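You operate a simulated robot arm through the tools that you are given. There is no shell and no other tool. Be economical: measure what you need, move in short steps, check, and stop when the job is done.

You run a simulated two-armed robot. Do the job below in one go: nothing can be reset, and whatever is moved stays where it is left.

Task
Set the long carton from the track on the loaded pallet; pump till the pointer stands in the blue band.
Fine: truck lever on LIFT to pump, on HOLD at the end; other cartons and controls stay.
Where things are to end (x, y in the base frame): long carton within 60 mm of [380, 480].

Only the result counts: the job must be done as asked and must still hold three seconds after the hand-in. Knocking over, shifting, dropping, spilling or breaking anything else fails it.

Robot
Two 7-joint arms with fingered hands on one trunk, on a base that drives. Base frame: it is fixed to the floor where the robot stands at the start and does not move with it; the origin is under the middle of the robot, x ahead of it, y to its left, z up. Lengths are in mm, angles in degrees, forces in N, time in s.
The left shoulder is at the start at [36, 214, 1067], the right one opposite. With the tool pointing down near the work surface each hand reaches from about 100 to 620 mm from the robot's upright axis, wherever it stands, measured 20 degrees to its own side. Places, roughly: blue chute dial [500, -2300, 900]; brake lever [300, -500, 800]; green lift key [500, -1300, 900]; long carton [750, -3500, 750]; orange strap lever [500, -2700, 900]; pallet [600, 700, 500]; red chute lever [500, -2400, 1100]; track switch [300, -100, 800]; white lift key [400, -1300, 900]. Payload 3.3 kg a hand.
Tool frame (each hand has its own): the origin (TCP) lies between the finger pads and is the grasp point; the fingertips stand 26 mm ahead of it; z points along the fingers, y is the line along which they close. Largest opening 132 mm; the body of the gripper starts 73 mm behind the TCP. The gripper is a hand of 2 fingers: y runs from the thumb to the fingers, the wrist lies at [0, 0, -224] in the tool frame.
Orientation is that of the tool frame in the base frame, as a unit quaternion [w, x, y, z]. With the fingers straight down and closing along the base's y, the tool's x points along the base's -x, its y along +y and its z along -z.

Tools
- The arms move only by the tool apply_moves. It takes "left_deltas", "right_deltas" or both (then of equal length, played together; a hand with none holds still); each is a list of rows, each a list of 6 numbers: the shift along the tool's x, y, z in mm, then the turn, a rotation vector about the tool's x, y, z in degrees. In form: [[x, y, z, wx, wy, wz], ...]. A call has 1 to 20 rows; each row is the pose to reach, as a shift and turn from the pose commanded when the call began, along the tool's axes at that moment. A row lasts 0.2 s, in which the tool goes at most 50 mm and 8.6 degrees; a call with a longer step from one row to the next is refused whole. A pose out of reach is approached as far as the arm can. The call stops where the force on the tool passes 90 N (or 10 N more than at its start, if that is more) or the arm is blocked; 0.2 s more then pass. In this call time passes only in rows, and 0.2 s behind the last. The reply holds the time, the measured pose of the TCP, the force on the tool along the base axes, the opening and the grip force, in the units named above and with some noise, with the torque about the TCP (base axes, N m) and any sound that the robot's microphone picked up.
- Cameras (640 x 400 px; columns grow to the right, rows downward): "scene" is now at [104.7, 51.1, 1234.6]; the picture's right is [0.58, -0.81, 0.00], its down [-0.51, -0.36, -0.78] and it looks along [0.63, 0.45, -0.63] (base axes); focal length 214 px, centre (320, 200). "left" rides on the left gripper at [-66, -3, -99] in its tool frame; the picture's right is [0.04, -1.00, 0.00], its down [0.83, 0.03, -0.55] and it looks along [0.55, 0.02, 0.83] (tool axes); focal length 261 px, centre (320, 200). "right" rides on the right gripper at [66, -3, -99] in its tool frame; the picture's right is [0.04, 1.00, 0.00], its down [-0.83, 0.03, -0.55] and it looks along [-0.55, 0.02, 0.83] (tool axes); focal length 261 px, centre (320, 200). There is no depth. A picture from a camera that has moved, and an enlarged one, comes with that camera's place and axes in the base frame and with its lens.
- grab_frame(camera): a new picture of that camera. It takes no simulated time.
- lift_body(by): slides the trunk up (or, below 0, down) by that many mm; the arms and the scene camera ride with it, the base frame stays. It gives what a move gives, with no picture.
- drive_base(legs): drives the robot by 1 to 6 legs, each [ahead, left, turn to the left] in mm, mm and degrees, along the robot's own axes; the way and the turn of a leg run together, so that a leg with both is an arc; at most 1500 mm and 180 degrees a leg. The arms and the cameras ride along, it lands a little off, and it stops where it bumps. It gives what a move gives.
- curl_fingers(finger1, thumb_bend, hand): sets how far each is bent, from 0 (flat) to 100 (curled in); at 30 the hand is open as for a grip, at 70 the pads meet at the TCP. One left out holds its place. A second passes; each finger stops where it meets its share of the squeeze, and holds until it gets a number again. It is the only way to open and close the hand. It gives what a move gives, with no picture; readings hold the bend of each and the force on the fingers (four entries, about 0 where the hand has none), thumb and palm.
- head_to(pan, tilt): turns the head with the scene camera to pan (to the left, within 86 degrees either way) and tilt (down, from -29 to 69), counted from straight ahead of the robot. It gives what a move gives.
- enlarge(camera, box): a new picture of the part [left, top, right, bottom] of that camera's present view, enlarged. It takes no simulated time.
- close_job(): hands the job in; it is judged then, once.

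Work in short steps. Places have to be worked out from the pictures, the camera data and where the tool is seen: move nearer, look again, correct. Check each grasp and each placing, and mend what went wrong. You have 120 turns and 100 pictures in all, those below and enlarged ones among them. Open the grippers and draw the arms clear of the work before you hand the job in, unless the task says otherwise; then end with one line.

The tools are called by a JSON object that holds its "method" and its "body". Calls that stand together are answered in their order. apply_moves: Moves the arms, as the interface text tells. Its arguments: {"type":"object","properties":{"left_deltas":{"type":"array"},"right_deltas":{"type":"array"}},"required":[]} The other tools are called the same way: lift_body (by) slides the trunk up or down; curl_fingers (finger1, thumb_bend, hand) moves the fingers one by one; drive_base (legs) drives the base; head_to (pan, tilt) turns the head that bears the scene camera; grab_frame (camera) takes a picture; enlarge (camera, box) takes an enlarged picture of a part of a camera's view; close_job () hands the job in.

At the start:

```text
time: 0.0
left_tool_pos: [194.1, 206.3, 1000.8]
left_orientation: [0.0, -0.001, 1.0, -0.001]
left_ft_force: [-0.3, 0.1, 1.2]
left_wrist_torque: [0.01, 0.0, 0.0]
left_gripper_width: 131.9
left_grasp_force: 0.0
left_shape: jaw
left_bend: [30.0, 30.0]
left_finger forces: [0.1, 0.0, 0.0, 0.0, 0.0, 0.0]
right_tool_pos: [281.0, 41.8, 1113.4]
right_orientation: [0.0, 0.0, 1.0, 0.001]
right_ft_force: [-0.7, 0.8, 0.1]
right_wrist_torque: [0.0, 0.01, -0.01]
right_gripper_width: 132.0
right_grasp_force: 0.1
right_shape: jaw
right_bend: [30.0, 30.0]
right_finger forces: [0.1, 0.0, 0.0, 0.1, 0.0, 0.1]
trunk travel left (down, up): [-349.0, 412.0]
robot x, y, heading: [0.2, 0.1, 0.0]
head pan, tilt: [35.5, 38.8]
```

scene: 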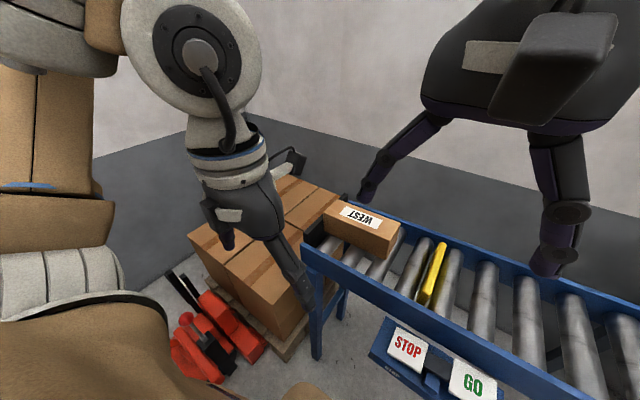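
right: 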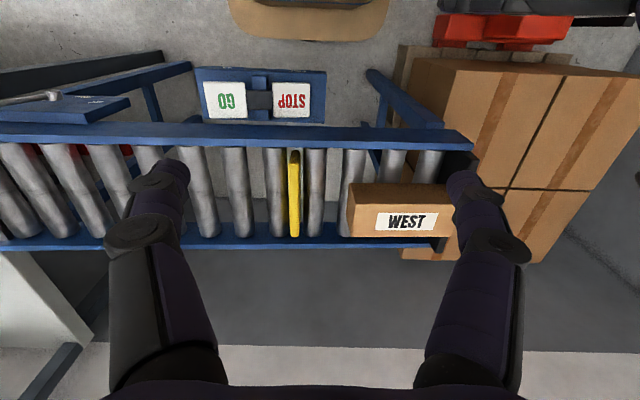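
left: 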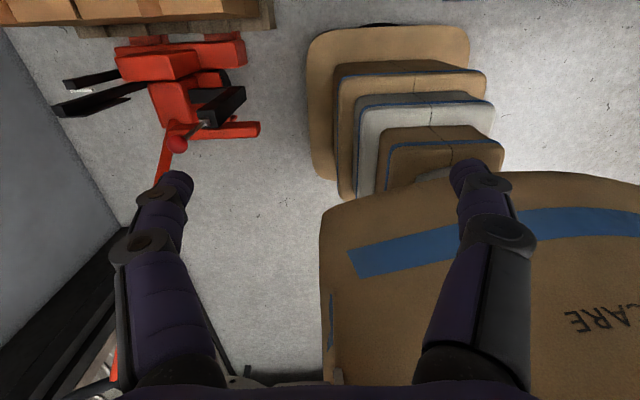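

I see the pallet with cartons, the red pallet truck, and a roller track with a WEST carton. I'll turn the head to survey the right side, where the long carton should be.

{"method": "head_to", "body": {"pan": -60, "tilt": 25}}

{"method": "grab_frame", "body": {"camera": "scene"}}

```text
time: 1.7
left_tool_pos: [194.1, 205.6, 999.6]
left_orientation: [0.0, 0.0, 1.0, -0.002]
left_ft_force: [0.1, 0.7, 0.1]
left_wrist_torque: [0.01, 0.01, -0.01]
left_gripper_width: 132.0
left_grasp_force: 0.1
left_shape: jaw
left_bend: [30.0, 30.0]
left_finger forces: [0.0, 0.1, 0.0, 0.0, 0.0, 0.0]
right_tool_pos: [279.0, 41.4, 1111.0]
right_orientation: [0.0, 0.001, 1.0, 0.0]
right_ft_force: [-0.1, 0.1, -0.9]
right_wrist_torque: [0.02, -0.01, 0.02]
right_gripper_width: 131.8
right_grasp_force: 0.0
right_shape: jaw
right_bend: [30.0, 30.0]
right_finger forces: [0.0, 0.0, 0.1, 0.0, 0.1, 0.1]
trunk travel left (down, up): [-349.0, 412.0]
robot x, y, heading: [0.5, -2.8, 0.1]
head pan, tilt: [-60.0, 25.0]
```

```text
96 pictures are left
camera scene: at [80.9, -78.4, 1256.1], right [-0.87, -0.5, 0.0], down [-0.21, 0.37, -0.91], along [0.45, -0.78, -0.42], focal length 214 px, centre (320, 200)
```

scene: 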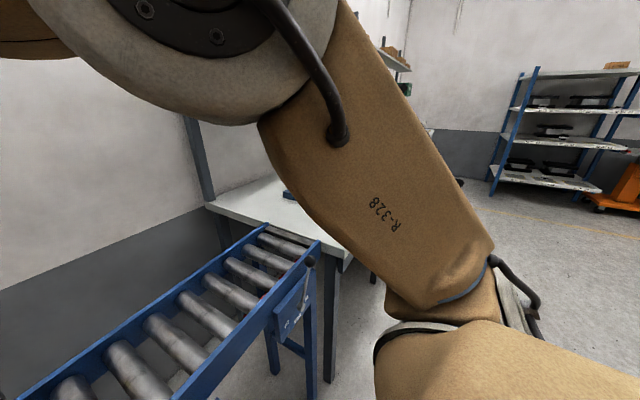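

The right arm blocks the view. I'll back off a bit and strafe right in short legs, then look again.

{"method": "drive_base", "body": {"legs": [[-250, 0, 0], [0, -800, 0]]}}

{"method": "head_to", "body": {"pan": -20, "tilt": 25}}

{"method": "grab_frame", "body": {"camera": "scene"}}

```text
time: 7.4
left_tool_pos: [-58.6, -586.2, 999.7]
left_orientation: [0.0, -0.002, 1.0, -0.001]
left_ft_force: [0.2, 0.2, 0.0]
left_wrist_torque: [0.02, 0.02, 0.01]
left_gripper_width: 131.5
left_grasp_force: 0.1
left_shape: jaw
left_bend: [30.0, 30.0]
left_finger forces: [0.0, 0.0, 0.0, 0.0, 0.0, 0.0]
right_tool_pos: [28.0, -749.7, 1112.5]
right_orientation: [0.0, -0.002, 1.0, 0.0]
right_ft_force: [0.1, -1.2, 0.1]
right_wrist_torque: [0.01, -0.01, -0.03]
right_gripper_width: 132.1
right_grasp_force: 0.0
right_shape: jaw
right_bend: [30.0, 30.0]
right_finger forces: [0.0, 0.0, 0.1, 0.0, 0.1, 0.0]
trunk travel left (down, up): [-349.0, 412.0]
robot x, y, heading: [-251.9, -789.6, 0.5]
head pan, tilt: [-60.0, 25.0]
```

```text
time: 8.5
left_tool_pos: [-56.9, -586.4, 999.2]
left_orientation: [0.001, -0.002, 1.0, -0.001]
left_ft_force: [0.1, 0.5, 0.0]
left_wrist_torque: [-0.01, 0.0, -0.02]
left_gripper_width: 131.8
left_grasp_force: 0.1
left_shape: jaw
left_bend: [30.0, 30.0]
left_finger forces: [0.0, 0.0, 0.0, 0.0, 0.0, 0.0]
right_tool_pos: [28.9, -750.2, 1111.9]
right_orientation: [0.0, -0.002, 1.0, 0.0]
right_ft_force: [-0.2, -0.2, -0.5]
right_wrist_torque: [-0.01, -0.03, 0.04]
right_gripper_width: 131.8
right_grasp_force: 0.1
right_shape: jaw
right_bend: [30.0, 30.0]
right_finger forces: [0.0, 0.0, 0.0, 0.0, 0.0, 0.0]
trunk travel left (down, up): [-349.0, 412.0]
robot x, y, heading: [-250.9, -795.0, 0.0]
head pan, tilt: [-20.0, 25.0]
```

```text
95 pictures are left
camera scene: at [-129.9, -822.6, 1256.1], right [-0.34, -0.94, 0.0], down [-0.4, 0.14, -0.91], along [0.85, -0.31, -0.42], focal length 214 px, centre (320, 200)
```

scene: 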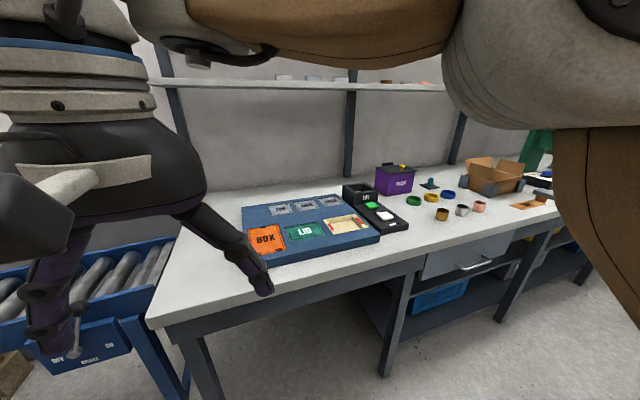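

The track ends about y −800, and the bench follows. I'll drive further right to see the far stations.

{"method": "drive_base", "body": {"legs": [[-100, -1400, 0]]}}

{"method": "grab_frame", "body": {"camera": "scene"}}

```text
time: 15.5
left_tool_pos: [-170.5, -2004.5, 998.6]
left_orientation: [0.0, 0.019, 1.0, 0.0]
left_ft_force: [0.4, -0.2, 0.4]
left_wrist_torque: [-0.01, 0.01, -0.01]
left_gripper_width: 132.1
left_grasp_force: 0.0
left_shape: jaw
left_bend: [30.0, 30.0]
left_finger forces: [0.0, 0.0, 0.0, 0.1, 0.0, 0.1]
right_tool_pos: [-92.2, -2172.2, 1112.8]
right_orientation: [0.0, 0.019, 1.0, 0.0]
right_ft_force: [-0.5, 0.3, -0.3]
right_wrist_torque: [-0.01, 0.04, 0.01]
right_gripper_width: 131.7
right_grasp_force: 0.2
right_shape: jaw
right_bend: [30.0, 30.0]
right_finger forces: [0.0, 0.1, 0.0, 0.1, 0.0, 0.0]
trunk travel left (down, up): [-349.0, 412.0]
robot x, y, heading: [-375.6, -2204.8, -2.3]
head pan, tilt: [-20.0, 25.0]
```

```text
94 pictures are left
camera scene: at [-253.0, -2237.6, 1256.1], right [-0.38, -0.93, 0.0], down [-0.39, 0.16, -0.91], along [0.84, -0.34, -0.42], focal length 214 px, centre (320, 200)
```

scene: 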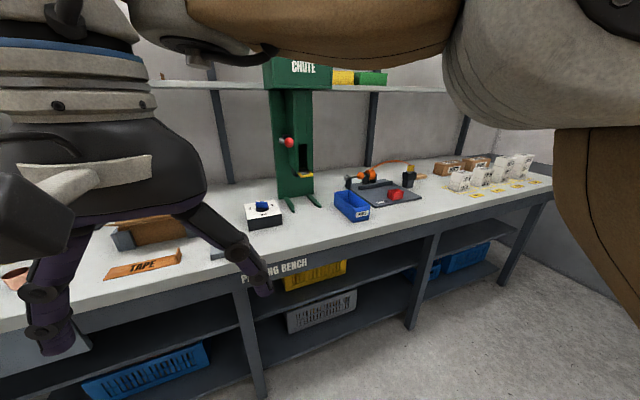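

Brown cartons stand at the far end of the bench. I'll go nearer to see whether the long carton is there.

{"method": "drive_base", "body": {"legs": [[0, -900, 0]]}}

{"method": "grab_frame", "body": {"camera": "scene"}}

```text
time: 20.3
left_tool_pos: [-200.2, -2906.6, 1000.0]
left_orientation: [0.0, 0.008, 1.0, -0.001]
left_ft_force: [-0.3, 0.5, 0.5]
left_wrist_torque: [0.02, 0.01, -0.01]
left_gripper_width: 132.3
left_grasp_force: 0.2
left_shape: jaw
left_bend: [30.0, 30.0]
left_finger forces: [0.0, 0.1, 0.1, 0.0, 0.0, 0.0]
right_tool_pos: [-115.9, -3072.0, 1112.4]
right_orientation: [0.0, 0.008, 1.0, 0.0]
right_ft_force: [-0.3, 0.4, -0.6]
right_wrist_torque: [0.02, -0.02, -0.01]
right_gripper_width: 131.9
right_grasp_force: 0.1
right_shape: jaw
right_bend: [30.0, 30.0]
right_finger forces: [0.0, 0.0, 0.0, 0.0, 0.1, 0.1]
trunk travel left (down, up): [-349.0, 412.0]
robot x, y, heading: [-396.7, -3110.5, -0.7]
head pan, tilt: [-20.0, 25.0]
```

```text
93 pictures are left
camera scene: at [-276.0, -3142.7, 1256.1], right [-0.36, -0.93, 0.0], down [-0.4, 0.15, -0.91], along [0.85, -0.32, -0.42], focal length 214 px, centre (320, 200)
```

scene: 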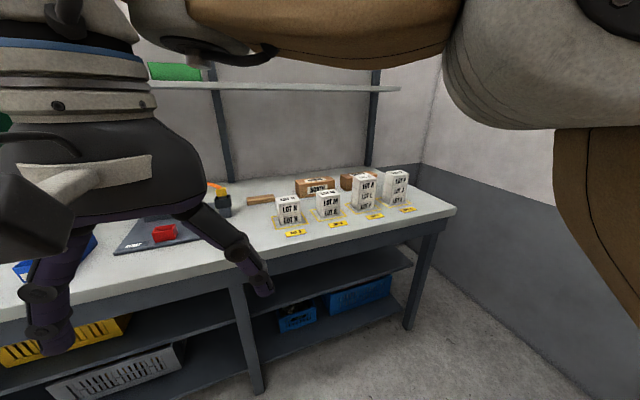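

{"method": "enlarge", "body": {"camera": "scene", "box": [230, 150, 430, 260]}}

```text
3.20 times, centred on (330, 205) of scene
camera zoom: at [-276.0, -3142.7, 1256.1], right [-0.36, -0.93, 0.0], down [-0.4, 0.15, -0.91], along [0.85, -0.32, -0.42], focal length 686 px, centre (288, 184)
```

zoom: 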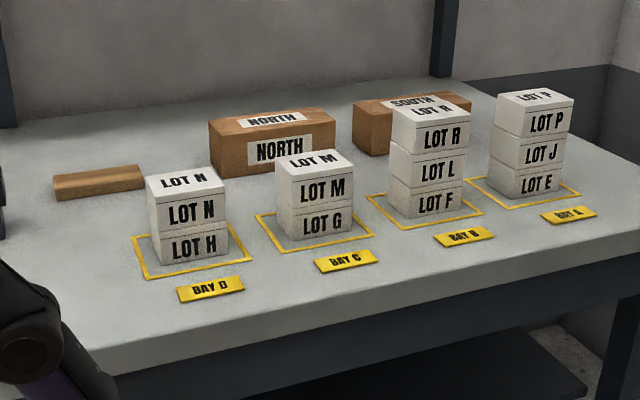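

Cartons NORTH and SOUTH stand there; NORTH roughly fits the listed place. Before deciding I'll step further and look with a clearer view, turning the robot so the arm doesn't block.

{"method": "drive_base", "body": {"legs": [[0, -400, 0]]}}

{"method": "head_to", "body": {"pan": 0, "tilt": 25}}

{"method": "grab_frame", "body": {"camera": "scene"}}

```text
time: 22.8
left_tool_pos: [-205.4, -3316.2, 1000.3]
left_orientation: [0.0, 0.006, 1.0, -0.001]
left_ft_force: [0.6, 0.4, -0.8]
left_wrist_torque: [0.02, -0.02, 0.03]
left_gripper_width: 131.6
left_grasp_force: 0.2
left_shape: jaw
left_bend: [30.0, 30.0]
left_finger forces: [0.0, 0.0, 0.0, 0.1, 0.1, 0.0]
right_tool_pos: [-122.2, -3480.2, 1112.5]
right_orientation: [0.0, 0.007, 1.0, 0.0]
right_ft_force: [-0.6, 0.2, 0.0]
right_wrist_torque: [0.0, 0.02, -0.01]
right_gripper_width: 131.5
right_grasp_force: 0.2
right_shape: jaw
right_bend: [30.0, 30.0]
right_finger forces: [0.1, 0.0, 0.1, 0.0, 0.0, 0.1]
trunk travel left (down, up): [-349.0, 412.0]
robot x, y, heading: [-403.3, -3517.0, -1.0]
head pan, tilt: [-20.0, 25.0]
```

```text
time: 23.6
left_tool_pos: [-205.8, -3314.8, 999.8]
left_orientation: [0.0, 0.006, 1.0, 0.0]
left_ft_force: [0.1, 1.0, 0.5]
left_wrist_torque: [0.0, 0.01, -0.01]
left_gripper_width: 132.2
left_grasp_force: 0.0
left_shape: jaw
left_bend: [30.0, 30.0]
left_finger forces: [0.0, 0.1, 0.0, 0.0, 0.1, 0.1]
right_tool_pos: [-122.3, -3479.8, 1112.2]
right_orientation: [0.0, 0.006, 1.0, 0.0]
right_ft_force: [0.2, 1.1, -0.1]
right_wrist_torque: [0.01, 0.01, -0.03]
right_gripper_width: 131.9
right_grasp_force: 0.2
right_shape: jaw
right_bend: [30.0, 30.0]
right_finger forces: [0.1, 0.2, 0.0, 0.1, 0.0, 0.0]
trunk travel left (down, up): [-349.0, 412.0]
robot x, y, heading: [-401.1, -3519.3, -0.9]
head pan, tilt: [0.0, 25.0]
```

```text
91 pictures are left
camera scene: at [-275.5, -3517.9, 1256.1], right [-0.01, -1.0, 0.0], down [-0.42, 0.01, -0.91], along [0.91, -0.01, -0.42], focal length 214 px, centre (320, 200)
```

scene: 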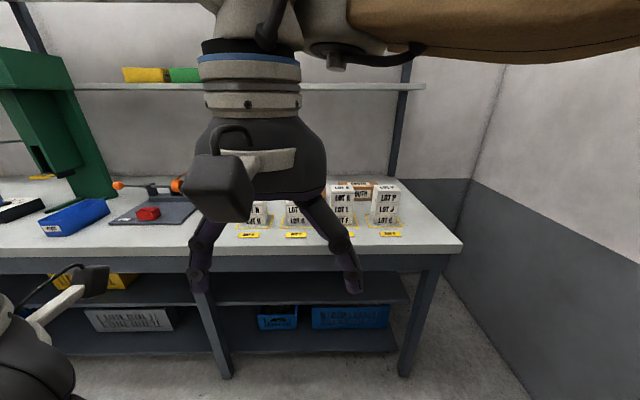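

The right hand hides the view. I'll move it down and to its own side, then look again.

{"method": "apply_moves", "body": {"right_deltas": [[0, -40, 25, 0, 0, 0], [0, -80, 50, 0, 0, 0], [0, -120, 75, 0, 0, 0], [0, -160, 100, 0, 0, 0], [0, -200, 125, 0, 0, 0], [0, -240, 150, 0, 0, 0], [0, -280, 175, 0, 0, 0], [0, -300, 200, 0, 0, 0]]}}

{"method": "grab_frame", "body": {"camera": "scene"}}

```text
time: 25.4
left_tool_pos: [-205.5, -3315.8, 999.7]
left_orientation: [-0.001, 0.006, 1.0, 0.0]
left_ft_force: [0.9, 0.9, -0.3]
left_wrist_torque: [-0.01, 0.02, -0.03]
left_gripper_width: 132.1
left_grasp_force: 0.0
left_shape: jaw
left_bend: [30.0, 30.0]
left_finger forces: [0.1, 0.1, 0.1, 0.1, 0.0, 0.0]
right_tool_pos: [-13.0, -3699.6, 1127.9]
right_orientation: [-0.002, 0.006, 1.0, 0.0]
right_ft_force: [0.4, -0.2, -0.6]
right_wrist_torque: [0.0, 0.03, 0.0]
right_gripper_width: 132.2
right_grasp_force: 0.0
right_shape: jaw
right_bend: [30.0, 30.0]
right_finger forces: [0.0, 0.1, 0.0, 0.0, 0.0, 0.0]
right hand out of reach, approached as far as the arm can: row 1, 2, 3, 4, 5, 6, 7, 8
trunk travel left (down, up): [-349.0, 412.0]
robot x, y, heading: [-403.3, -3519.5, -0.9]
head pan, tilt: [0.0, 25.0]
```

```text
90 pictures are left
camera scene: at [-274.8, -3519.4, 1256.0], right [-0.01, -1.0, 0.0], down [-0.42, 0.01, -0.91], along [0.91, -0.01, -0.42], focal length 214 px, centre (320, 200)
```

scene: 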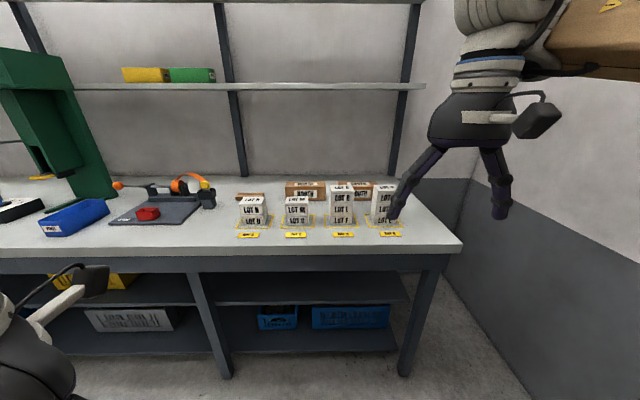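

Now the far bench is clear; enlarging the carton region.

{"method": "enlarge", "body": {"camera": "scene", "box": [220, 165, 420, 245]}}

{"method": "head_to", "body": {"pan": -86, "tilt": 20}}

{"method": "grab_frame", "body": {"camera": "scene"}}

```text
3.20 times, centred on (320, 205) of scene
camera zoom: at [-274.8, -3519.4, 1256.0], right [-0.01, -1.0, 0.0], down [-0.42, 0.01, -0.91], along [0.91, -0.01, -0.42], focal length 686 px, centre (320, 184)
```

zoom: 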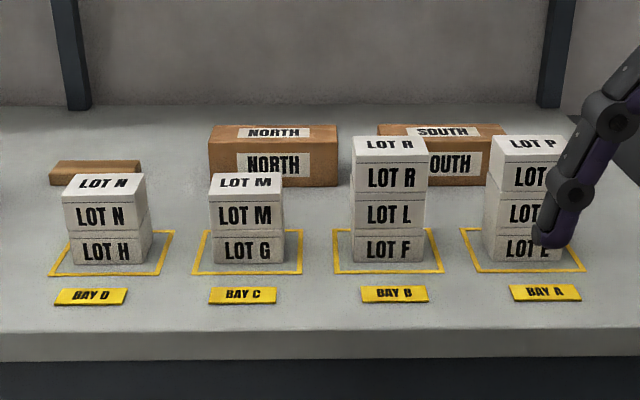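

```text
time: 27.0
left_tool_pos: [-205.7, -3314.4, 1000.7]
left_orientation: [-0.001, 0.006, 1.0, -0.001]
left_ft_force: [0.0, 0.3, -1.6]
left_wrist_torque: [0.02, 0.0, -0.01]
left_gripper_width: 131.7
left_grasp_force: 0.0
left_shape: jaw
left_bend: [30.0, 30.0]
left_finger forces: [0.0, 0.1, 0.1, 0.1, 0.0, 0.0]
right_tool_pos: [-13.7, -3698.0, 1128.7]
right_orientation: [0.0, 0.006, 1.0, 0.0]
right_ft_force: [0.1, 0.0, 0.8]
right_wrist_torque: [-0.01, 0.01, 0.0]
right_gripper_width: 131.8
right_grasp_force: 0.1
right_shape: jaw
right_bend: [30.0, 30.0]
right_finger forces: [0.0, 0.0, 0.0, 0.0, 0.0, 0.0]
trunk travel left (down, up): [-349.0, 412.0]
robot x, y, heading: [-404.2, -3518.3, -0.6]
head pan, tilt: [-85.9, 20.0]
```

```text
88 pictures are left
camera scene: at [-362.1, -3609.7, 1264.2], right [-1.0, -0.06, 0.0], down [-0.02, 0.34, -0.94], along [0.06, -0.94, -0.34], focal length 214 px, centre (320, 200)
```

scene: 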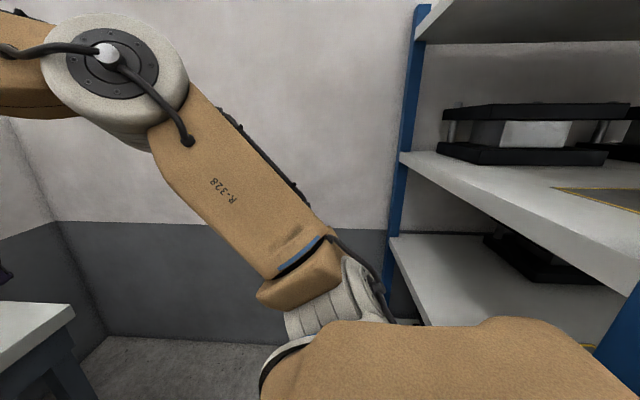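

NORTH and SOUTH look identical in size; neither is on a track. Before settling which carton is meant, I'll check the rest of the room behind me.

{"method": "drive_base", "body": {"legs": [[0, 1300, 0], [0, 0, 90]]}}

{"method": "head_to", "body": {"pan": 80, "tilt": 15}}

{"method": "grab_frame", "body": {"camera": "scene"}}

{"method": "head_to", "body": {"pan": 20, "tilt": 15}}

{"method": "grab_frame", "body": {"camera": "scene"}}

```text
time: 37.3
left_tool_pos: [-580.6, -2045.8, 999.7]
left_orientation: [0.0, -0.7, 0.715, 0.0]
left_ft_force: [0.2, 0.1, -0.3]
left_wrist_torque: [0.02, -0.03, 0.0]
left_gripper_width: 131.8
left_grasp_force: 0.1
left_shape: jaw
left_bend: [30.0, 30.0]
left_finger forces: [0.0, 0.1, 0.1, 0.0, 0.0, 0.0]
right_tool_pos: [-195.6, -1857.0, 1128.8]
right_orientation: [-0.002, -0.699, 0.715, -0.002]
right_ft_force: [0.5, -0.4, 0.0]
right_wrist_torque: [-0.01, -0.01, -0.02]
right_gripper_width: 132.2
right_grasp_force: 0.1
right_shape: jaw
right_bend: [30.0, 30.0]
right_finger forces: [0.0, 0.0, 0.0, 0.1, 0.0, 0.0]
trunk travel left (down, up): [-349.0, 412.0]
robot x, y, heading: [-378.1, -2240.7, 88.9]
head pan, tilt: [-85.9, 20.0]
```

```text
time: 39.8
left_tool_pos: [-581.4, -2046.7, 999.9]
left_orientation: [0.0, -0.699, 0.715, -0.001]
left_ft_force: [-0.7, 0.1, -1.5]
left_wrist_torque: [-0.02, -0.01, -0.01]
left_gripper_width: 131.8
left_grasp_force: 0.1
left_shape: jaw
left_bend: [30.0, 30.0]
left_finger forces: [0.1, 0.1, 0.1, 0.0, 0.0, 0.0]
right_tool_pos: [-196.8, -1857.0, 1129.1]
right_orientation: [-0.001, -0.699, 0.715, -0.001]
right_ft_force: [-0.6, 0.1, 0.5]
right_wrist_torque: [0.02, -0.03, 0.0]
right_gripper_width: 132.2
right_grasp_force: 0.0
right_shape: jaw
right_bend: [30.0, 30.0]
right_finger forces: [0.0, 0.0, 0.0, 0.0, 0.0, 0.1]
trunk travel left (down, up): [-349.0, 412.0]
robot x, y, heading: [-379.2, -2243.5, 88.6]
head pan, tilt: [80.0, 15.0]
```

```text
87 pictures are left
camera scene: at [-470.4, -2190.5, 1272.3], right [0.2, 0.98, 0.0], down [0.25, -0.05, -0.97], along [-0.95, 0.19, -0.26], focal length 214 px, centre (320, 200)
```

scene: 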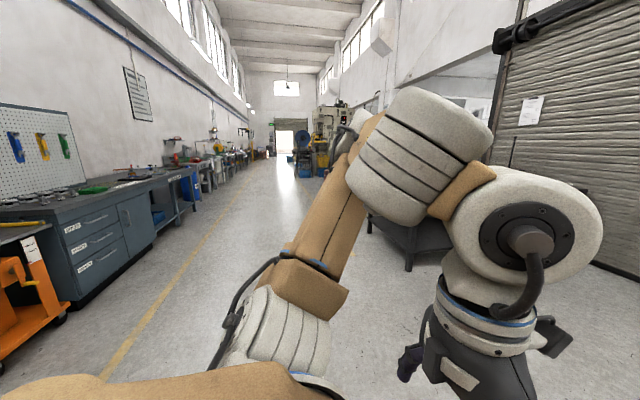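

```text
time: 41.1
left_tool_pos: [-581.5, -2046.6, 1000.6]
left_orientation: [0.001, -0.699, 0.715, -0.001]
left_ft_force: [-0.4, 0.2, 0.1]
left_wrist_torque: [0.0, -0.01, -0.02]
left_gripper_width: 131.9
left_grasp_force: 0.1
left_shape: jaw
left_bend: [30.0, 30.0]
left_finger forces: [0.1, 0.0, 0.0, 0.0, 0.0, 0.0]
right_tool_pos: [-194.6, -1857.4, 1128.0]
right_orientation: [-0.001, -0.699, 0.715, -0.001]
right_ft_force: [0.8, -1.1, 0.3]
right_wrist_torque: [0.02, -0.01, 0.01]
right_gripper_width: 132.0
right_grasp_force: 0.1
right_shape: jaw
right_bend: [30.0, 30.0]
right_finger forces: [0.1, 0.0, 0.0, 0.1, 0.0, 0.0]
trunk travel left (down, up): [-349.0, 412.0]
robot x, y, heading: [-378.2, -2247.0, 88.5]
head pan, tilt: [20.0, 15.0]
```

```text
86 pictures are left
camera scene: at [-408.9, -2120.4, 1272.3], right [0.95, 0.32, 0.0], down [0.08, -0.25, -0.97], along [-0.31, 0.91, -0.26], focal length 214 px, centre (320, 200)
```

scene: 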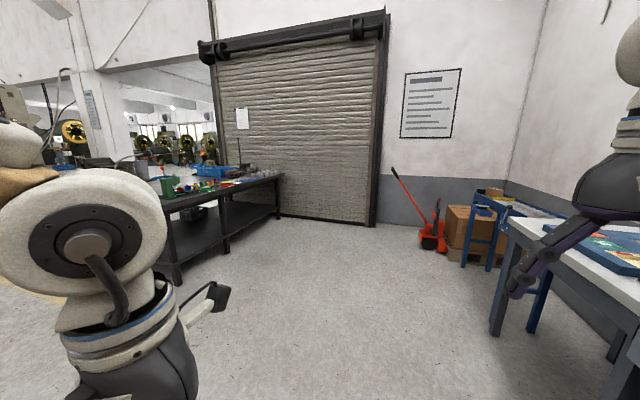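

Only one track exists, with the pallet and truck beyond it. I'll drive ahead toward them and look at the poster and truck.

{"method": "drive_base", "body": {"legs": [[1400, 0, 0], [500, 0, 0]]}}

{"method": "head_to", "body": {"pan": -15, "tilt": 20}}

{"method": "grab_frame", "body": {"camera": "scene"}}

```text
time: 50.6
left_tool_pos: [-585.7, -147.9, 1000.7]
left_orientation: [0.0, 0.708, -0.706, 0.002]
left_ft_force: [0.9, -0.3, -0.3]
left_wrist_torque: [-0.04, -0.03, 0.02]
left_gripper_width: 131.6
left_grasp_force: 0.1
left_shape: jaw
left_bend: [30.0, 30.0]
left_finger forces: [0.0, 0.0, 0.0, 0.1, 0.1, 0.0]
right_tool_pos: [-206.1, 51.7, 1127.6]
right_orientation: [0.001, 0.708, -0.706, 0.002]
right_ft_force: [0.1, -0.7, -0.5]
right_wrist_torque: [-0.04, 0.01, -0.01]
right_gripper_width: 132.3
right_grasp_force: 0.0
right_shape: jaw
right_bend: [30.0, 30.0]
right_finger forces: [0.0, 0.0, 0.0, 0.0, 0.0, 0.0]
trunk travel left (down, up): [-349.0, 412.0]
robot x, y, heading: [-378.2, -342.3, 90.2]
head pan, tilt: [20.0, 15.0]
```

```text
time: 51.6
left_tool_pos: [-585.7, -148.3, 1001.0]
left_orientation: [0.0, 0.708, -0.706, 0.0]
left_ft_force: [0.0, 0.0, -0.4]
left_wrist_torque: [0.02, 0.01, -0.04]
left_gripper_width: 132.0
left_grasp_force: 0.1
left_shape: jaw
left_bend: [30.0, 30.0]
left_finger forces: [0.1, 0.2, 0.1, 0.1, 0.1, 0.0]
right_tool_pos: [-206.8, 49.7, 1128.6]
right_orientation: [0.0, 0.708, -0.706, 0.0]
right_ft_force: [-0.5, 0.7, -0.3]
right_wrist_torque: [0.01, 0.0, 0.0]
right_gripper_width: 131.9
right_grasp_force: 0.1
right_shape: jaw
right_bend: [30.0, 30.0]
right_finger forces: [0.0, 0.1, 0.0, 0.0, 0.0, 0.0]
trunk travel left (down, up): [-349.0, 412.0]
robot x, y, heading: [-379.2, -343.4, 90.4]
head pan, tilt: [-15.0, 20.0]
```

```text
85 pictures are left
camera scene: at [-356.6, -215.8, 1264.2], right [0.97, -0.25, 0.0], down [-0.09, -0.33, -0.94], along [0.24, 0.91, -0.34], focal length 214 px, centre (320, 200)
```

scene: 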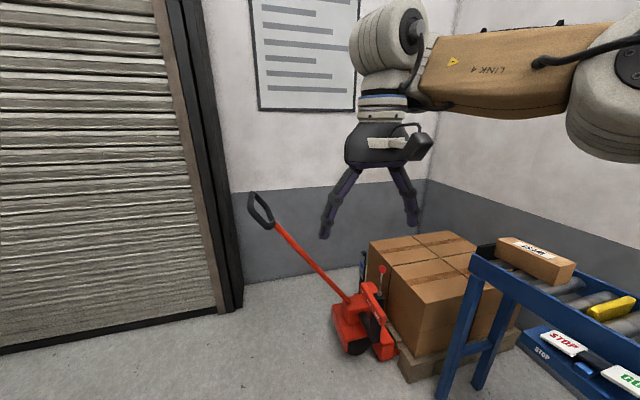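

I can see the truck with its handle and a red-knobbed lever. Enlarging the truck and the track.

{"method": "enlarge", "body": {"camera": "scene", "box": [230, 180, 430, 370]}}

{"method": "enlarge", "body": {"camera": "scene", "box": [440, 210, 640, 330]}}

```text
2.11 times, centred on (330, 275) of scene
camera zoom: at [-356.6, -215.8, 1264.2], right [0.97, -0.25, 0.0], down [-0.09, -0.33, -0.94], along [0.24, 0.91, -0.34], focal length 452 px, centre (299, 42)
```

zoom: 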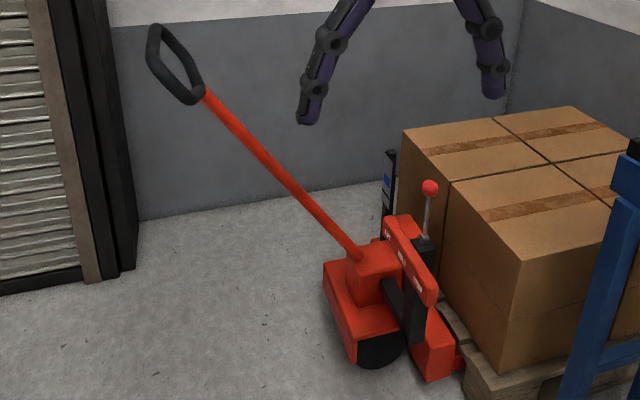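

```text
3.20 times, centred on (540, 270) of scene
camera zoom: at [-356.6, -215.8, 1264.2], right [0.97, -0.25, 0.0], down [-0.09, -0.33, -0.94], along [0.24, 0.91, -0.34], focal length 686 px, centre (-384, -24)
```

zoom: 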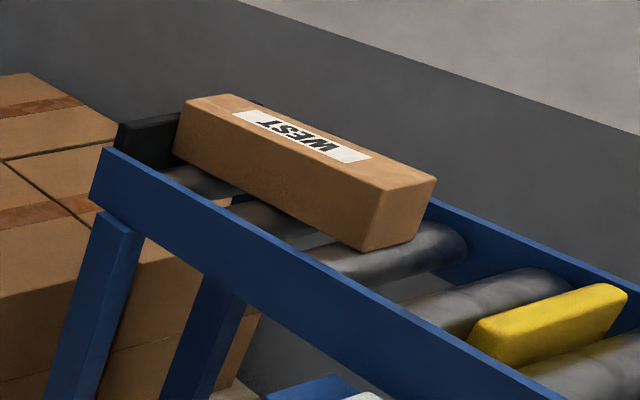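

Reasoning: WEST, NORTH and SOUTH are the same long type, and WEST is the one on the track, so it is the carton meant. I'll return to a station in front of the track, near (−20, 80) with heading 0.

{"method": "drive_base", "body": {"legs": [[0, 0, -90.4], [0, 420, 0], [355, 0, 0]]}}

{"method": "head_to", "body": {"pan": 35, "tilt": 40}}

{"method": "grab_frame", "body": {"camera": "scene"}}

{"method": "grab_frame", "body": {"camera": "left"}}

```text
time: 59.9
left_tool_pos: [164.6, 292.6, 999.2]
left_orientation: [0.0, -0.011, 1.0, -0.001]
left_ft_force: [0.7, 0.3, 1.0]
left_wrist_torque: [0.0, 0.0, 0.03]
left_gripper_width: 131.7
left_grasp_force: 0.0
left_shape: jaw
left_bend: [30.0, 30.0]
left_finger forces: [0.0, 0.0, 0.0, 0.0, 0.0, 0.0]
right_tool_pos: [369.4, -83.9, 1128.3]
right_orientation: [-0.002, -0.011, 1.0, 0.0]
right_ft_force: [0.4, -0.3, 0.1]
right_wrist_torque: [-0.01, 0.04, 0.01]
right_gripper_width: 132.0
right_grasp_force: 0.1
right_shape: jaw
right_bend: [30.0, 30.0]
right_finger forces: [0.0, 0.0, 0.1, 0.1, 0.0, 0.0]
trunk travel left (down, up): [-349.0, 412.0]
robot x, y, heading: [-25.3, 82.0, 1.2]
head pan, tilt: [-15.0, 20.0]
```

```text
time: 61.1
left_tool_pos: [163.5, 292.6, 999.5]
left_orientation: [0.0, -0.011, 1.0, -0.001]
left_ft_force: [-0.5, 0.0, -0.5]
left_wrist_torque: [-0.02, 0.0, -0.04]
left_gripper_width: 131.9
left_grasp_force: 0.0
left_shape: jaw
left_bend: [30.0, 30.0]
left_finger forces: [0.1, 0.0, 0.0, 0.1, 0.0, 0.0]
right_tool_pos: [369.4, -82.4, 1128.9]
right_orientation: [0.0, -0.011, 1.0, 0.0]
right_ft_force: [0.0, -0.8, 0.4]
right_wrist_torque: [0.0, 0.01, -0.01]
right_gripper_width: 131.9
right_grasp_force: 0.1
right_shape: jaw
right_bend: [30.0, 30.0]
right_finger forces: [0.1, 0.1, 0.1, 0.0, 0.1, 0.1]
trunk travel left (down, up): [-349.0, 412.0]
robot x, y, heading: [-26.3, 81.1, 1.3]
head pan, tilt: [35.0, 40.0]
```

```text
82 pictures are left
camera scene: at [77.6, 135.4, 1232.8], right [0.59, -0.81, 0.0], down [-0.52, -0.38, -0.77], along [0.62, 0.45, -0.64], focal length 214 px, centre (320, 200)
```

scene: 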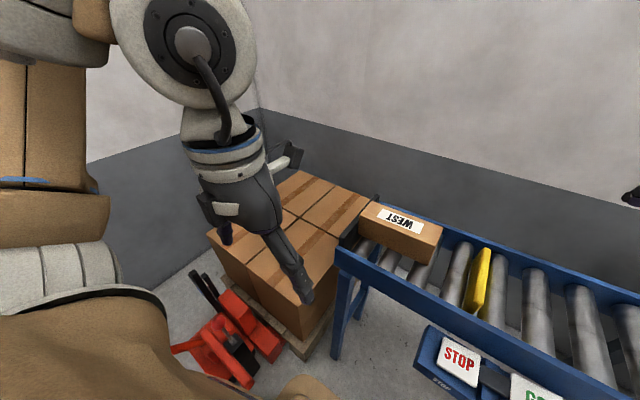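

```text
81 pictures are left
camera left: at [228.6, 292.9, 1098.6], right [-0.02, -1.0, 0.0], down [-0.83, 0.02, 0.55], along [-0.55, 0.01, -0.83], focal length 261 px, centre (320, 200)
```

left: 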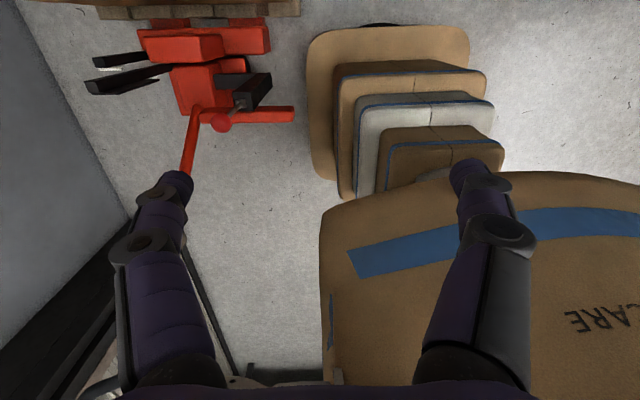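

I'll enlarge the carton and track end for measurement.

{"method": "enlarge", "body": {"camera": "scene", "box": [320, 180, 480, 300]}}

{"method": "apply_moves", "body": {"left_deltas": [[-40, 0, -30, 0, 0, 8], [-80, 0, -60, 0, 0, 16], [-115, 0, -75, 0, 0, 24], [-115, 0, -75, 0, 0, 32], [-115, 0, -75, 0, 0, 40], [-115, 0, -75, 0, 0, 48], [-115, 0, -75, 0, 0, 56], [-115, 0, -75, 0, 0, 64], [-115, 0, -75, 0, 0, 72], [-115, 0, -75, 0, 0, 80], [-115, 0, -75, 0, 0, 88], [-115, 0, -75, 0, 0, 91.3]]}}

{"method": "grab_frame", "body": {"camera": "left"}}

```text
3.33 times, centred on (400, 240) of scene
camera zoom: at [77.6, 135.4, 1232.8], right [0.59, -0.81, 0.0], down [-0.52, -0.38, -0.77], along [0.62, 0.45, -0.64], focal length 715 px, centre (53, 67)
```

zoom: 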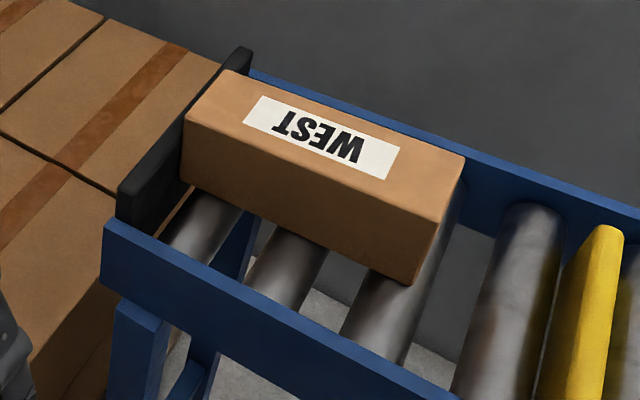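

```text
time: 63.7
left_tool_pos: [254.2, 263.2, 1037.3]
left_orientation: [0.001, 0.707, 0.707, -0.001]
left_ft_force: [-0.8, 0.5, 0.2]
left_wrist_torque: [0.01, 0.04, 0.02]
left_gripper_width: 132.0
left_grasp_force: 0.0
left_shape: jaw
left_bend: [30.0, 30.0]
left_finger forces: [0.0, 0.1, 0.0, 0.0, 0.0, 0.1]
left hand out of reach, approached as far as the arm can: row 9, 10, 11, 12
right_tool_pos: [368.7, -83.1, 1128.3]
right_orientation: [-0.001, -0.011, 1.0, 0.0]
right_ft_force: [-0.1, 0.5, 0.3]
right_wrist_torque: [-0.03, -0.02, 0.03]
right_gripper_width: 132.2
right_grasp_force: 0.1
right_shape: jaw
right_bend: [30.0, 30.0]
right_finger forces: [0.1, 0.1, 0.1, 0.0, 0.0, 0.0]
trunk travel left (down, up): [-349.0, 412.0]
robot x, y, heading: [-26.3, 86.2, 1.1]
head pan, tilt: [35.0, 40.0]
```

```text
79 pictures are left
camera left: at [250.3, 198.5, 1137.2], right [-1.0, 0.04, 0.0], down [0.03, 0.83, 0.55], along [0.02, 0.55, -0.83], focal length 261 px, centre (320, 200)
```

left: 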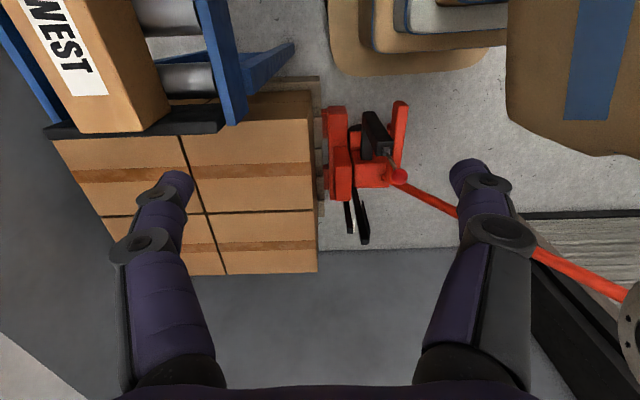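

Triangulating: I'll enlarge the left-hand view on the carton's end.

{"method": "enlarge", "body": {"camera": "left", "box": [0, 0, 340, 290]}}

```text
1.38 times, centred on (170, 145) of left
camera zoom: at [250.3, 198.5, 1137.2], right [-1.0, 0.04, 0.0], down [0.03, 0.83, 0.55], along [0.02, 0.55, -0.83], focal length 360 px, centre (527, 276)
```

zoom: 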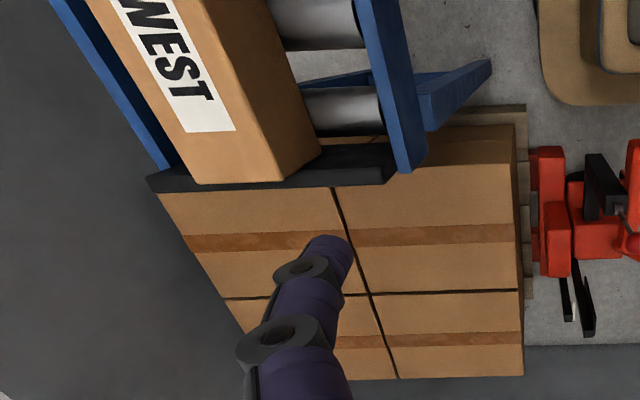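

Triangulated: the carton spans about x 467–550, y 103–289, top z≈840, with its centre at (509, 196). I'll bring the left hand above it, still high.

{"method": "apply_moves", "body": {"left_deltas": [[-10, 40, 10, 0, 0, 0], [-20, 80, 20, 0, 0, 0], [-30, 120, 30, 0, 0, 0], [-40, 160, 40, 0, 0, 0], [-50, 200, 55, 0, 0, 0], [-60, 235, 65, 0, 0, 0], [-67, 255, 77, 0, 0, 0]]}}

{"method": "grab_frame", "body": {"camera": "left"}}

{"method": "grab_frame", "body": {"camera": "scene"}}

```text
time: 65.3
left_tool_pos: [431.6, 158.1, 943.1]
left_orientation: [0.003, 0.705, 0.709, 0.0]
left_ft_force: [0.2, -0.9, 0.5]
left_wrist_torque: [0.04, -0.03, 0.0]
left_gripper_width: 132.2
left_grasp_force: 0.0
left_shape: jaw
left_bend: [30.0, 30.0]
left_finger forces: [0.0, 0.0, 0.1, 0.0, 0.1, 0.0]
left hand out of reach, approached as far as the arm can: row 3, 4, 5, 6, 7
right_tool_pos: [369.5, -85.1, 1128.7]
right_orientation: [-0.001, -0.012, 1.0, 0.0]
right_ft_force: [0.0, -1.3, -0.3]
right_wrist_torque: [0.0, 0.04, 0.01]
right_gripper_width: 132.1
right_grasp_force: 0.0
right_shape: jaw
right_bend: [30.0, 30.0]
right_finger forces: [0.0, 0.0, 0.0, 0.0, 0.0, 0.0]
trunk travel left (down, up): [-349.0, 412.0]
robot x, y, heading: [-29.7, 83.6, 1.2]
head pan, tilt: [35.0, 40.0]
```

```text
77 pictures are left
camera left: at [428.4, 92.7, 1041.5], right [-1.0, 0.04, 0.0], down [0.03, 0.84, 0.55], along [0.02, 0.55, -0.84], focal length 261 px, centre (320, 200)
```

left: 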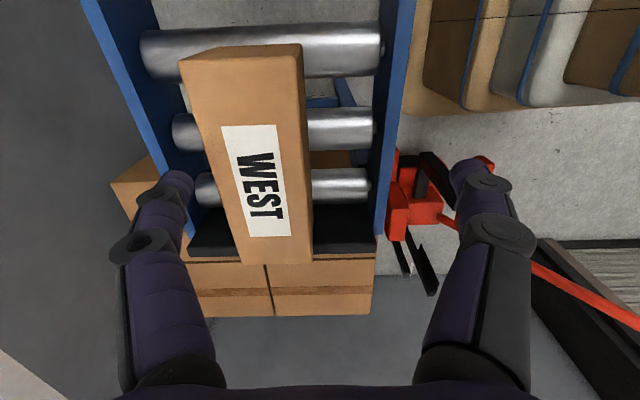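

```text
76 pictures are left
camera scene: at [78.3, 135.1, 1232.7], right [0.59, -0.81, 0.0], down [-0.52, -0.38, -0.77], along [0.62, 0.45, -0.64], focal length 214 px, centre (320, 200)
```

scene: 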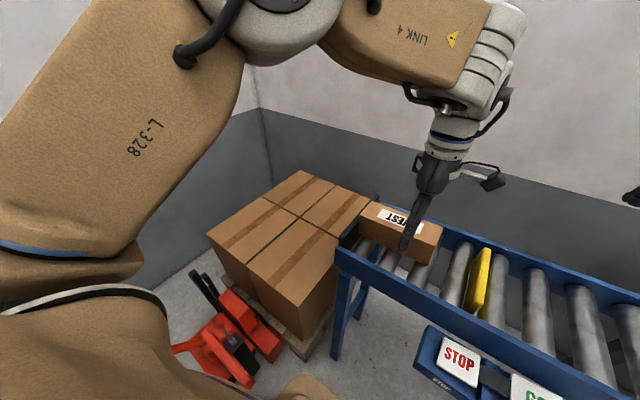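

The arm stops short, likely since the hand is so high relative to the shoulder. I'll raise the trunk by 150 and then continue toward the carton.

{"method": "lift_body", "body": {"by": 150}}

{"method": "apply_moves", "body": {"left_deltas": [[10, 20, 40, 0, 0, 0], [20, 40, 80, 0, 0, 0], [30, 60, 110, 0, 0, 0], [38, 77, 130, 0, 0, 0]]}}

```text
time: 67.0
left_tool_pos: [425.9, 157.0, 1116.9]
left_orientation: [0.023, 0.705, 0.708, 0.02]
left_ft_force: [-0.2, -0.7, -0.6]
left_wrist_torque: [0.01, 0.01, 0.01]
left_gripper_width: 132.0
left_grasp_force: 0.0
left_shape: jaw
left_bend: [30.0, 30.0]
left_finger forces: [0.1, 0.1, 0.0, 0.0, 0.0, 0.1]
right_tool_pos: [368.9, -85.1, 1278.1]
right_orientation: [-0.001, -0.011, 1.0, -0.001]
right_ft_force: [0.8, 0.0, 0.1]
right_wrist_torque: [-0.02, -0.02, -0.04]
right_gripper_width: 131.8
right_grasp_force: 0.1
right_shape: jaw
right_bend: [30.0, 30.0]
right_finger forces: [0.0, 0.0, 0.0, 0.1, 0.1, 0.1]
trunk travel left (down, up): [-499.0, 262.0]
robot x, y, heading: [-24.7, 84.7, 1.3]
head pan, tilt: [35.0, 40.0]
```

```text
time: 68.0
left_tool_pos: [432.8, 163.5, 1012.0]
left_orientation: [0.023, 0.705, 0.709, 0.021]
left_ft_force: [0.1, -0.6, 0.2]
left_wrist_torque: [0.01, -0.03, -0.02]
left_gripper_width: 132.1
left_grasp_force: 0.0
left_shape: jaw
left_bend: [30.0, 30.0]
left_finger forces: [0.0, 0.1, 0.1, 0.0, 0.0, 0.0]
left hand out of reach, approached as far as the arm can: row 1, 2, 3, 4
right_tool_pos: [368.1, -83.9, 1278.8]
right_orientation: [-0.001, -0.011, 1.0, 0.0]
right_ft_force: [0.1, 0.2, 0.4]
right_wrist_torque: [0.01, 0.02, -0.03]
right_gripper_width: 132.1
right_grasp_force: 0.1
right_shape: jaw
right_bend: [30.0, 30.0]
right_finger forces: [0.0, 0.1, 0.0, 0.0, 0.0, 0.0]
trunk travel left (down, up): [-499.0, 262.0]
robot x, y, heading: [-28.5, 82.6, 1.3]
head pan, tilt: [35.0, 40.0]
```

Reach is limited, probably because I'm reaching inward across the body. I'll shift the robot right 110 mm so the carton lies on the left arm's own side.

{"method": "drive_base", "body": {"legs": [[0, -110, -1.3]]}}

{"method": "apply_moves", "body": {"left_deltas": [[35, 15, 10, 0, 0, 0], [70, 30, 20, 0, 0, 0], [105, 45, 30, 0, 0, 0], [130, 60, 40, 0, 0, 0], [140, 77, 50, 0, 0, 0]]}}

```text
time: 69.2
left_tool_pos: [436.8, 43.9, 1012.2]
left_orientation: [0.024, 0.712, 0.701, 0.021]
left_ft_force: [0.3, -0.7, 0.3]
left_wrist_torque: [0.01, 0.02, -0.01]
left_gripper_width: 131.7
left_grasp_force: 0.0
left_shape: jaw
left_bend: [30.0, 30.0]
left_finger forces: [0.0, 0.0, 0.0, 0.0, 0.1, 0.0]
right_tool_pos: [367.8, -203.7, 1276.6]
right_orientation: [-0.001, -0.001, 1.0, 0.0]
right_ft_force: [0.7, 0.4, 0.1]
right_wrist_torque: [0.03, -0.04, -0.04]
right_gripper_width: 131.9
right_grasp_force: 0.0
right_shape: jaw
right_bend: [30.0, 30.0]
right_finger forces: [0.1, 0.0, 0.0, 0.0, 0.1, 0.0]
trunk travel left (down, up): [-499.0, 262.0]
robot x, y, heading: [-26.4, -25.0, -0.1]
head pan, tilt: [35.0, 40.0]
```

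```text
time: 70.4
left_tool_pos: [405.6, 97.3, 987.4]
left_orientation: [0.025, 0.711, 0.702, 0.02]
left_ft_force: [-0.5, 0.3, -0.2]
left_wrist_torque: [-0.02, 0.02, 0.01]
left_gripper_width: 132.0
left_grasp_force: 0.1
left_shape: jaw
left_bend: [30.0, 30.0]
left_finger forces: [0.1, 0.0, 0.0, 0.0, 0.0, 0.0]
left hand out of reach, approached as far as the arm can: row 1, 2, 3, 4, 5
right_tool_pos: [366.0, -200.8, 1279.2]
right_orientation: [-0.001, -0.001, 1.0, -0.002]
right_ft_force: [-0.2, 0.5, 1.0]
right_wrist_torque: [0.01, 0.03, 0.0]
right_gripper_width: 132.1
right_grasp_force: 0.1
right_shape: jaw
right_bend: [30.0, 30.0]
right_finger forces: [0.1, 0.1, 0.0, 0.1, 0.0, 0.1]
trunk travel left (down, up): [-499.0, 262.0]
robot x, y, heading: [-24.2, -28.5, 0.2]
head pan, tilt: [35.0, 40.0]
```

This wrist turn seems to be at a joint limit. I'll turn the hand back and on to the opposite 90° yaw (closing along x, mirrored).

{"method": "apply_moves", "body": {"left_deltas": [[10, -30, 0, 0, 0, -8.5], [20, -60, 0, 0, 0, -17], [30, -90, 0, 0, 0, -25.5], [40, -110, 0, 0, 0, -34], [50, -110, 0, 0, 0, -42.5], [60, -110, 0, 0, 0, -51], [70, -110, 0, 0, 0, -59.5], [80, -110, 0, 0, 0, -68], [90, -110, 0, 0, 0, -76.5], [100, -110, 0, 0, 0, -85], [100, -110, 0, 0, 0, -90]]}}

{"method": "apply_moves", "body": {"left_deltas": [[0, 0, 0, 0, 0, -8.5], [0, 0, 0, 0, 0, -17], [0, 0, 0, 0, 0, -25.5], [0, 0, 0, 0, 0, -34], [0, 0, 0, 0, 0, -42.5], [0, 0, 0, 0, 0, -51], [0, 0, 0, 0, 0, -59.5], [0, 0, 0, 0, 0, -68], [0, 0, 0, 0, 0, -76.5], [0, 0, 0, 0, 0, -85], [0, 0, 0, 0, 0, -90]]}}

```text
time: 72.8
left_tool_pos: [307.2, 189.0, 976.0]
left_orientation: [0.031, 0.006, 0.999, -0.003]
left_ft_force: [0.0, 0.4, 0.9]
left_wrist_torque: [0.0, 0.01, -0.03]
left_gripper_width: 131.9
left_grasp_force: 0.1
left_shape: jaw
left_bend: [30.0, 30.0]
left_finger forces: [0.0, 0.0, 0.0, 0.0, 0.0, 0.1]
right_tool_pos: [367.7, -202.8, 1277.9]
right_orientation: [-0.002, -0.001, 1.0, 0.0]
right_ft_force: [-0.6, -1.5, 0.7]
right_wrist_torque: [0.0, -0.01, 0.0]
right_gripper_width: 131.9
right_grasp_force: 0.0
right_shape: jaw
right_bend: [30.0, 30.0]
right_finger forces: [0.0, 0.1, 0.0, 0.0, 0.1, 0.0]
trunk travel left (down, up): [-499.0, 262.0]
robot x, y, heading: [-25.9, -25.8, 0.1]
head pan, tilt: [35.0, 40.0]
```

```text
time: 75.2
left_tool_pos: [307.6, 187.8, 975.4]
left_orientation: [0.021, -0.703, 0.711, -0.025]
left_ft_force: [0.7, -0.2, 0.0]
left_wrist_torque: [0.0, -0.02, 0.03]
left_gripper_width: 132.2
left_grasp_force: 0.2
left_shape: jaw
left_bend: [30.0, 30.0]
left_finger forces: [0.0, 0.1, 0.0, 0.0, 0.0, 0.0]
right_tool_pos: [367.3, -202.2, 1277.8]
right_orientation: [-0.001, -0.002, 1.0, -0.001]
right_ft_force: [-0.1, 0.9, 0.8]
right_wrist_torque: [-0.02, -0.01, -0.01]
right_gripper_width: 132.3
right_grasp_force: 0.1
right_shape: jaw
right_bend: [30.0, 30.0]
right_finger forces: [0.0, 0.1, 0.0, 0.0, 0.0, 0.0]
trunk travel left (down, up): [-499.0, 262.0]
robot x, y, heading: [-25.0, -25.5, 0.1]
head pan, tilt: [35.0, 40.0]
```

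The opposite yaw works at this position. Now I'll correct the 3.7° tilt and move over the carton.

{"method": "apply_moves", "body": {"left_deltas": [[0, -40, 5, -3.7, -0.3, -0.6], [-2, -80, 10, -3.7, -0.3, -0.6], [-4, -120, 20, -3.7, -0.3, -0.6], [-6, -160, 30, -3.7, -0.3, -0.6], [-8, -202, 40, -3.7, -0.3, -0.6]]}}

{"method": "grab_frame", "body": {"camera": "left"}}

{"method": "grab_frame", "body": {"camera": "scene"}}

```text
time: 76.4
left_tool_pos: [513.2, 189.7, 946.2]
left_orientation: [-0.002, -0.704, 0.71, -0.002]
left_ft_force: [-0.2, -0.2, 0.5]
left_wrist_torque: [-0.02, 0.01, 0.0]
left_gripper_width: 132.0
left_grasp_force: 0.1
left_shape: jaw
left_bend: [30.0, 30.0]
left_finger forces: [0.0, 0.0, 0.0, 0.0, 0.0, 0.0]
right_tool_pos: [367.4, -204.6, 1278.2]
right_orientation: [-0.002, -0.001, 1.0, 0.001]
right_ft_force: [0.4, 0.0, 0.1]
right_wrist_torque: [0.0, 0.04, -0.01]
right_gripper_width: 131.9
right_grasp_force: 0.1
right_shape: jaw
right_bend: [30.0, 30.0]
right_finger forces: [0.0, 0.1, 0.1, 0.0, 0.1, 0.1]
trunk travel left (down, up): [-499.0, 262.0]
robot x, y, heading: [-25.4, -25.9, 0.3]
head pan, tilt: [35.0, 40.0]
```

```text
75 pictures are left
camera left: at [516.7, 256.4, 1045.9], right [1.0, -0.05, 0.0], down [-0.04, -0.83, 0.56], along [-0.03, -0.56, -0.83], focal length 261 px, centre (320, 200)
```

left: 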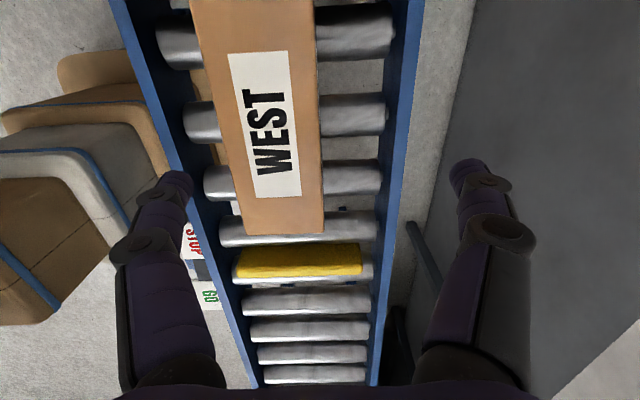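

```text
74 pictures are left
camera scene: at [62.5, 21.4, 1383.7], right [0.57, -0.82, 0.0], down [-0.53, -0.37, -0.77], along [0.63, 0.44, -0.64], focal length 214 px, centre (320, 200)
```

scene: 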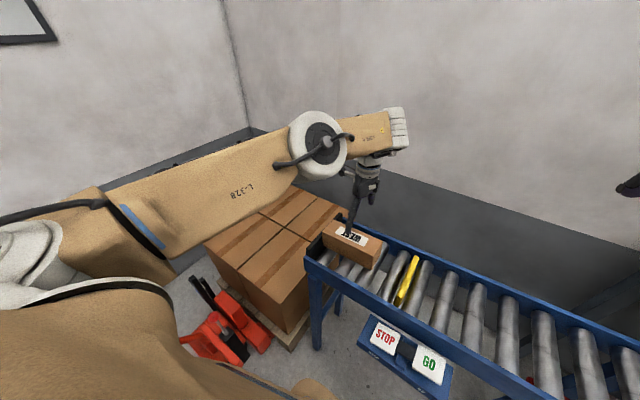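

The hand view shows the carton about 35 mm nearer (−x) and slightly higher than estimated (top ≈ 865). I'll shift the hand −x and lower a little, then recheck.

{"method": "apply_moves", "body": {"left_deltas": [[0, 20, 10, 0, 0, 0], [0, 34, 20, 0, 0, 0]]}}

{"method": "grab_frame", "body": {"camera": "left"}}

{"method": "enlarge", "body": {"camera": "scene", "box": [280, 140, 440, 300]}}

```text
time: 77.0
left_tool_pos: [478.6, 195.3, 926.6]
left_orientation: [0.0, -0.705, 0.709, 0.0]
left_ft_force: [0.2, -0.2, -0.2]
left_wrist_torque: [0.01, 0.02, -0.02]
left_gripper_width: 132.1
left_grasp_force: 0.1
left_shape: jaw
left_bend: [30.0, 30.0]
left_finger forces: [0.0, 0.0, 0.0, 0.1, 0.0, 0.0]
right_tool_pos: [365.7, -201.4, 1279.3]
right_orientation: [-0.001, -0.002, 1.0, -0.001]
right_ft_force: [-0.3, -0.1, 0.2]
right_wrist_torque: [0.0, 0.0, -0.01]
right_gripper_width: 131.9
right_grasp_force: 0.0
right_shape: jaw
right_bend: [30.0, 30.0]
right_finger forces: [0.0, 0.0, 0.0, 0.0, 0.0, 0.0]
trunk travel left (down, up): [-499.0, 262.0]
robot x, y, heading: [-25.2, -26.5, -0.0]
head pan, tilt: [35.0, 40.0]
```

```text
73 pictures are left
camera left: at [481.3, 261.0, 1025.8], right [1.0, -0.05, 0.0], down [-0.04, -0.83, 0.55], along [-0.03, -0.55, -0.83], focal length 261 px, centre (320, 200)
```

left: 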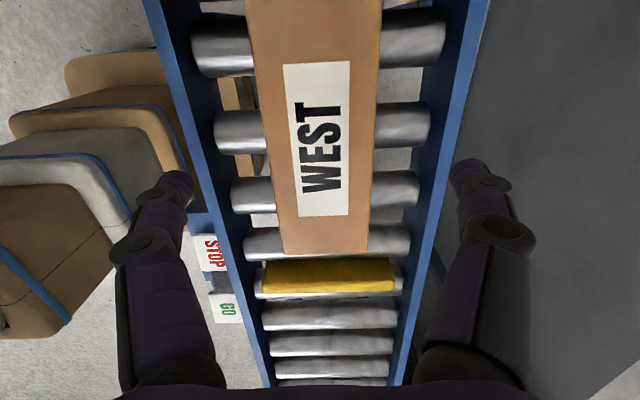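

```text
2.50 times, centred on (360, 220) of scene
camera zoom: at [61.9, 24.0, 1383.6], right [0.57, -0.82, 0.0], down [-0.53, -0.37, -0.77], along [0.63, 0.44, -0.64], focal length 536 px, centre (220, 150)
```

zoom: 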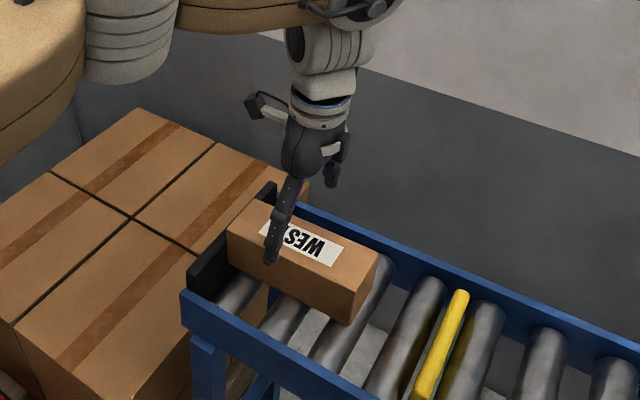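

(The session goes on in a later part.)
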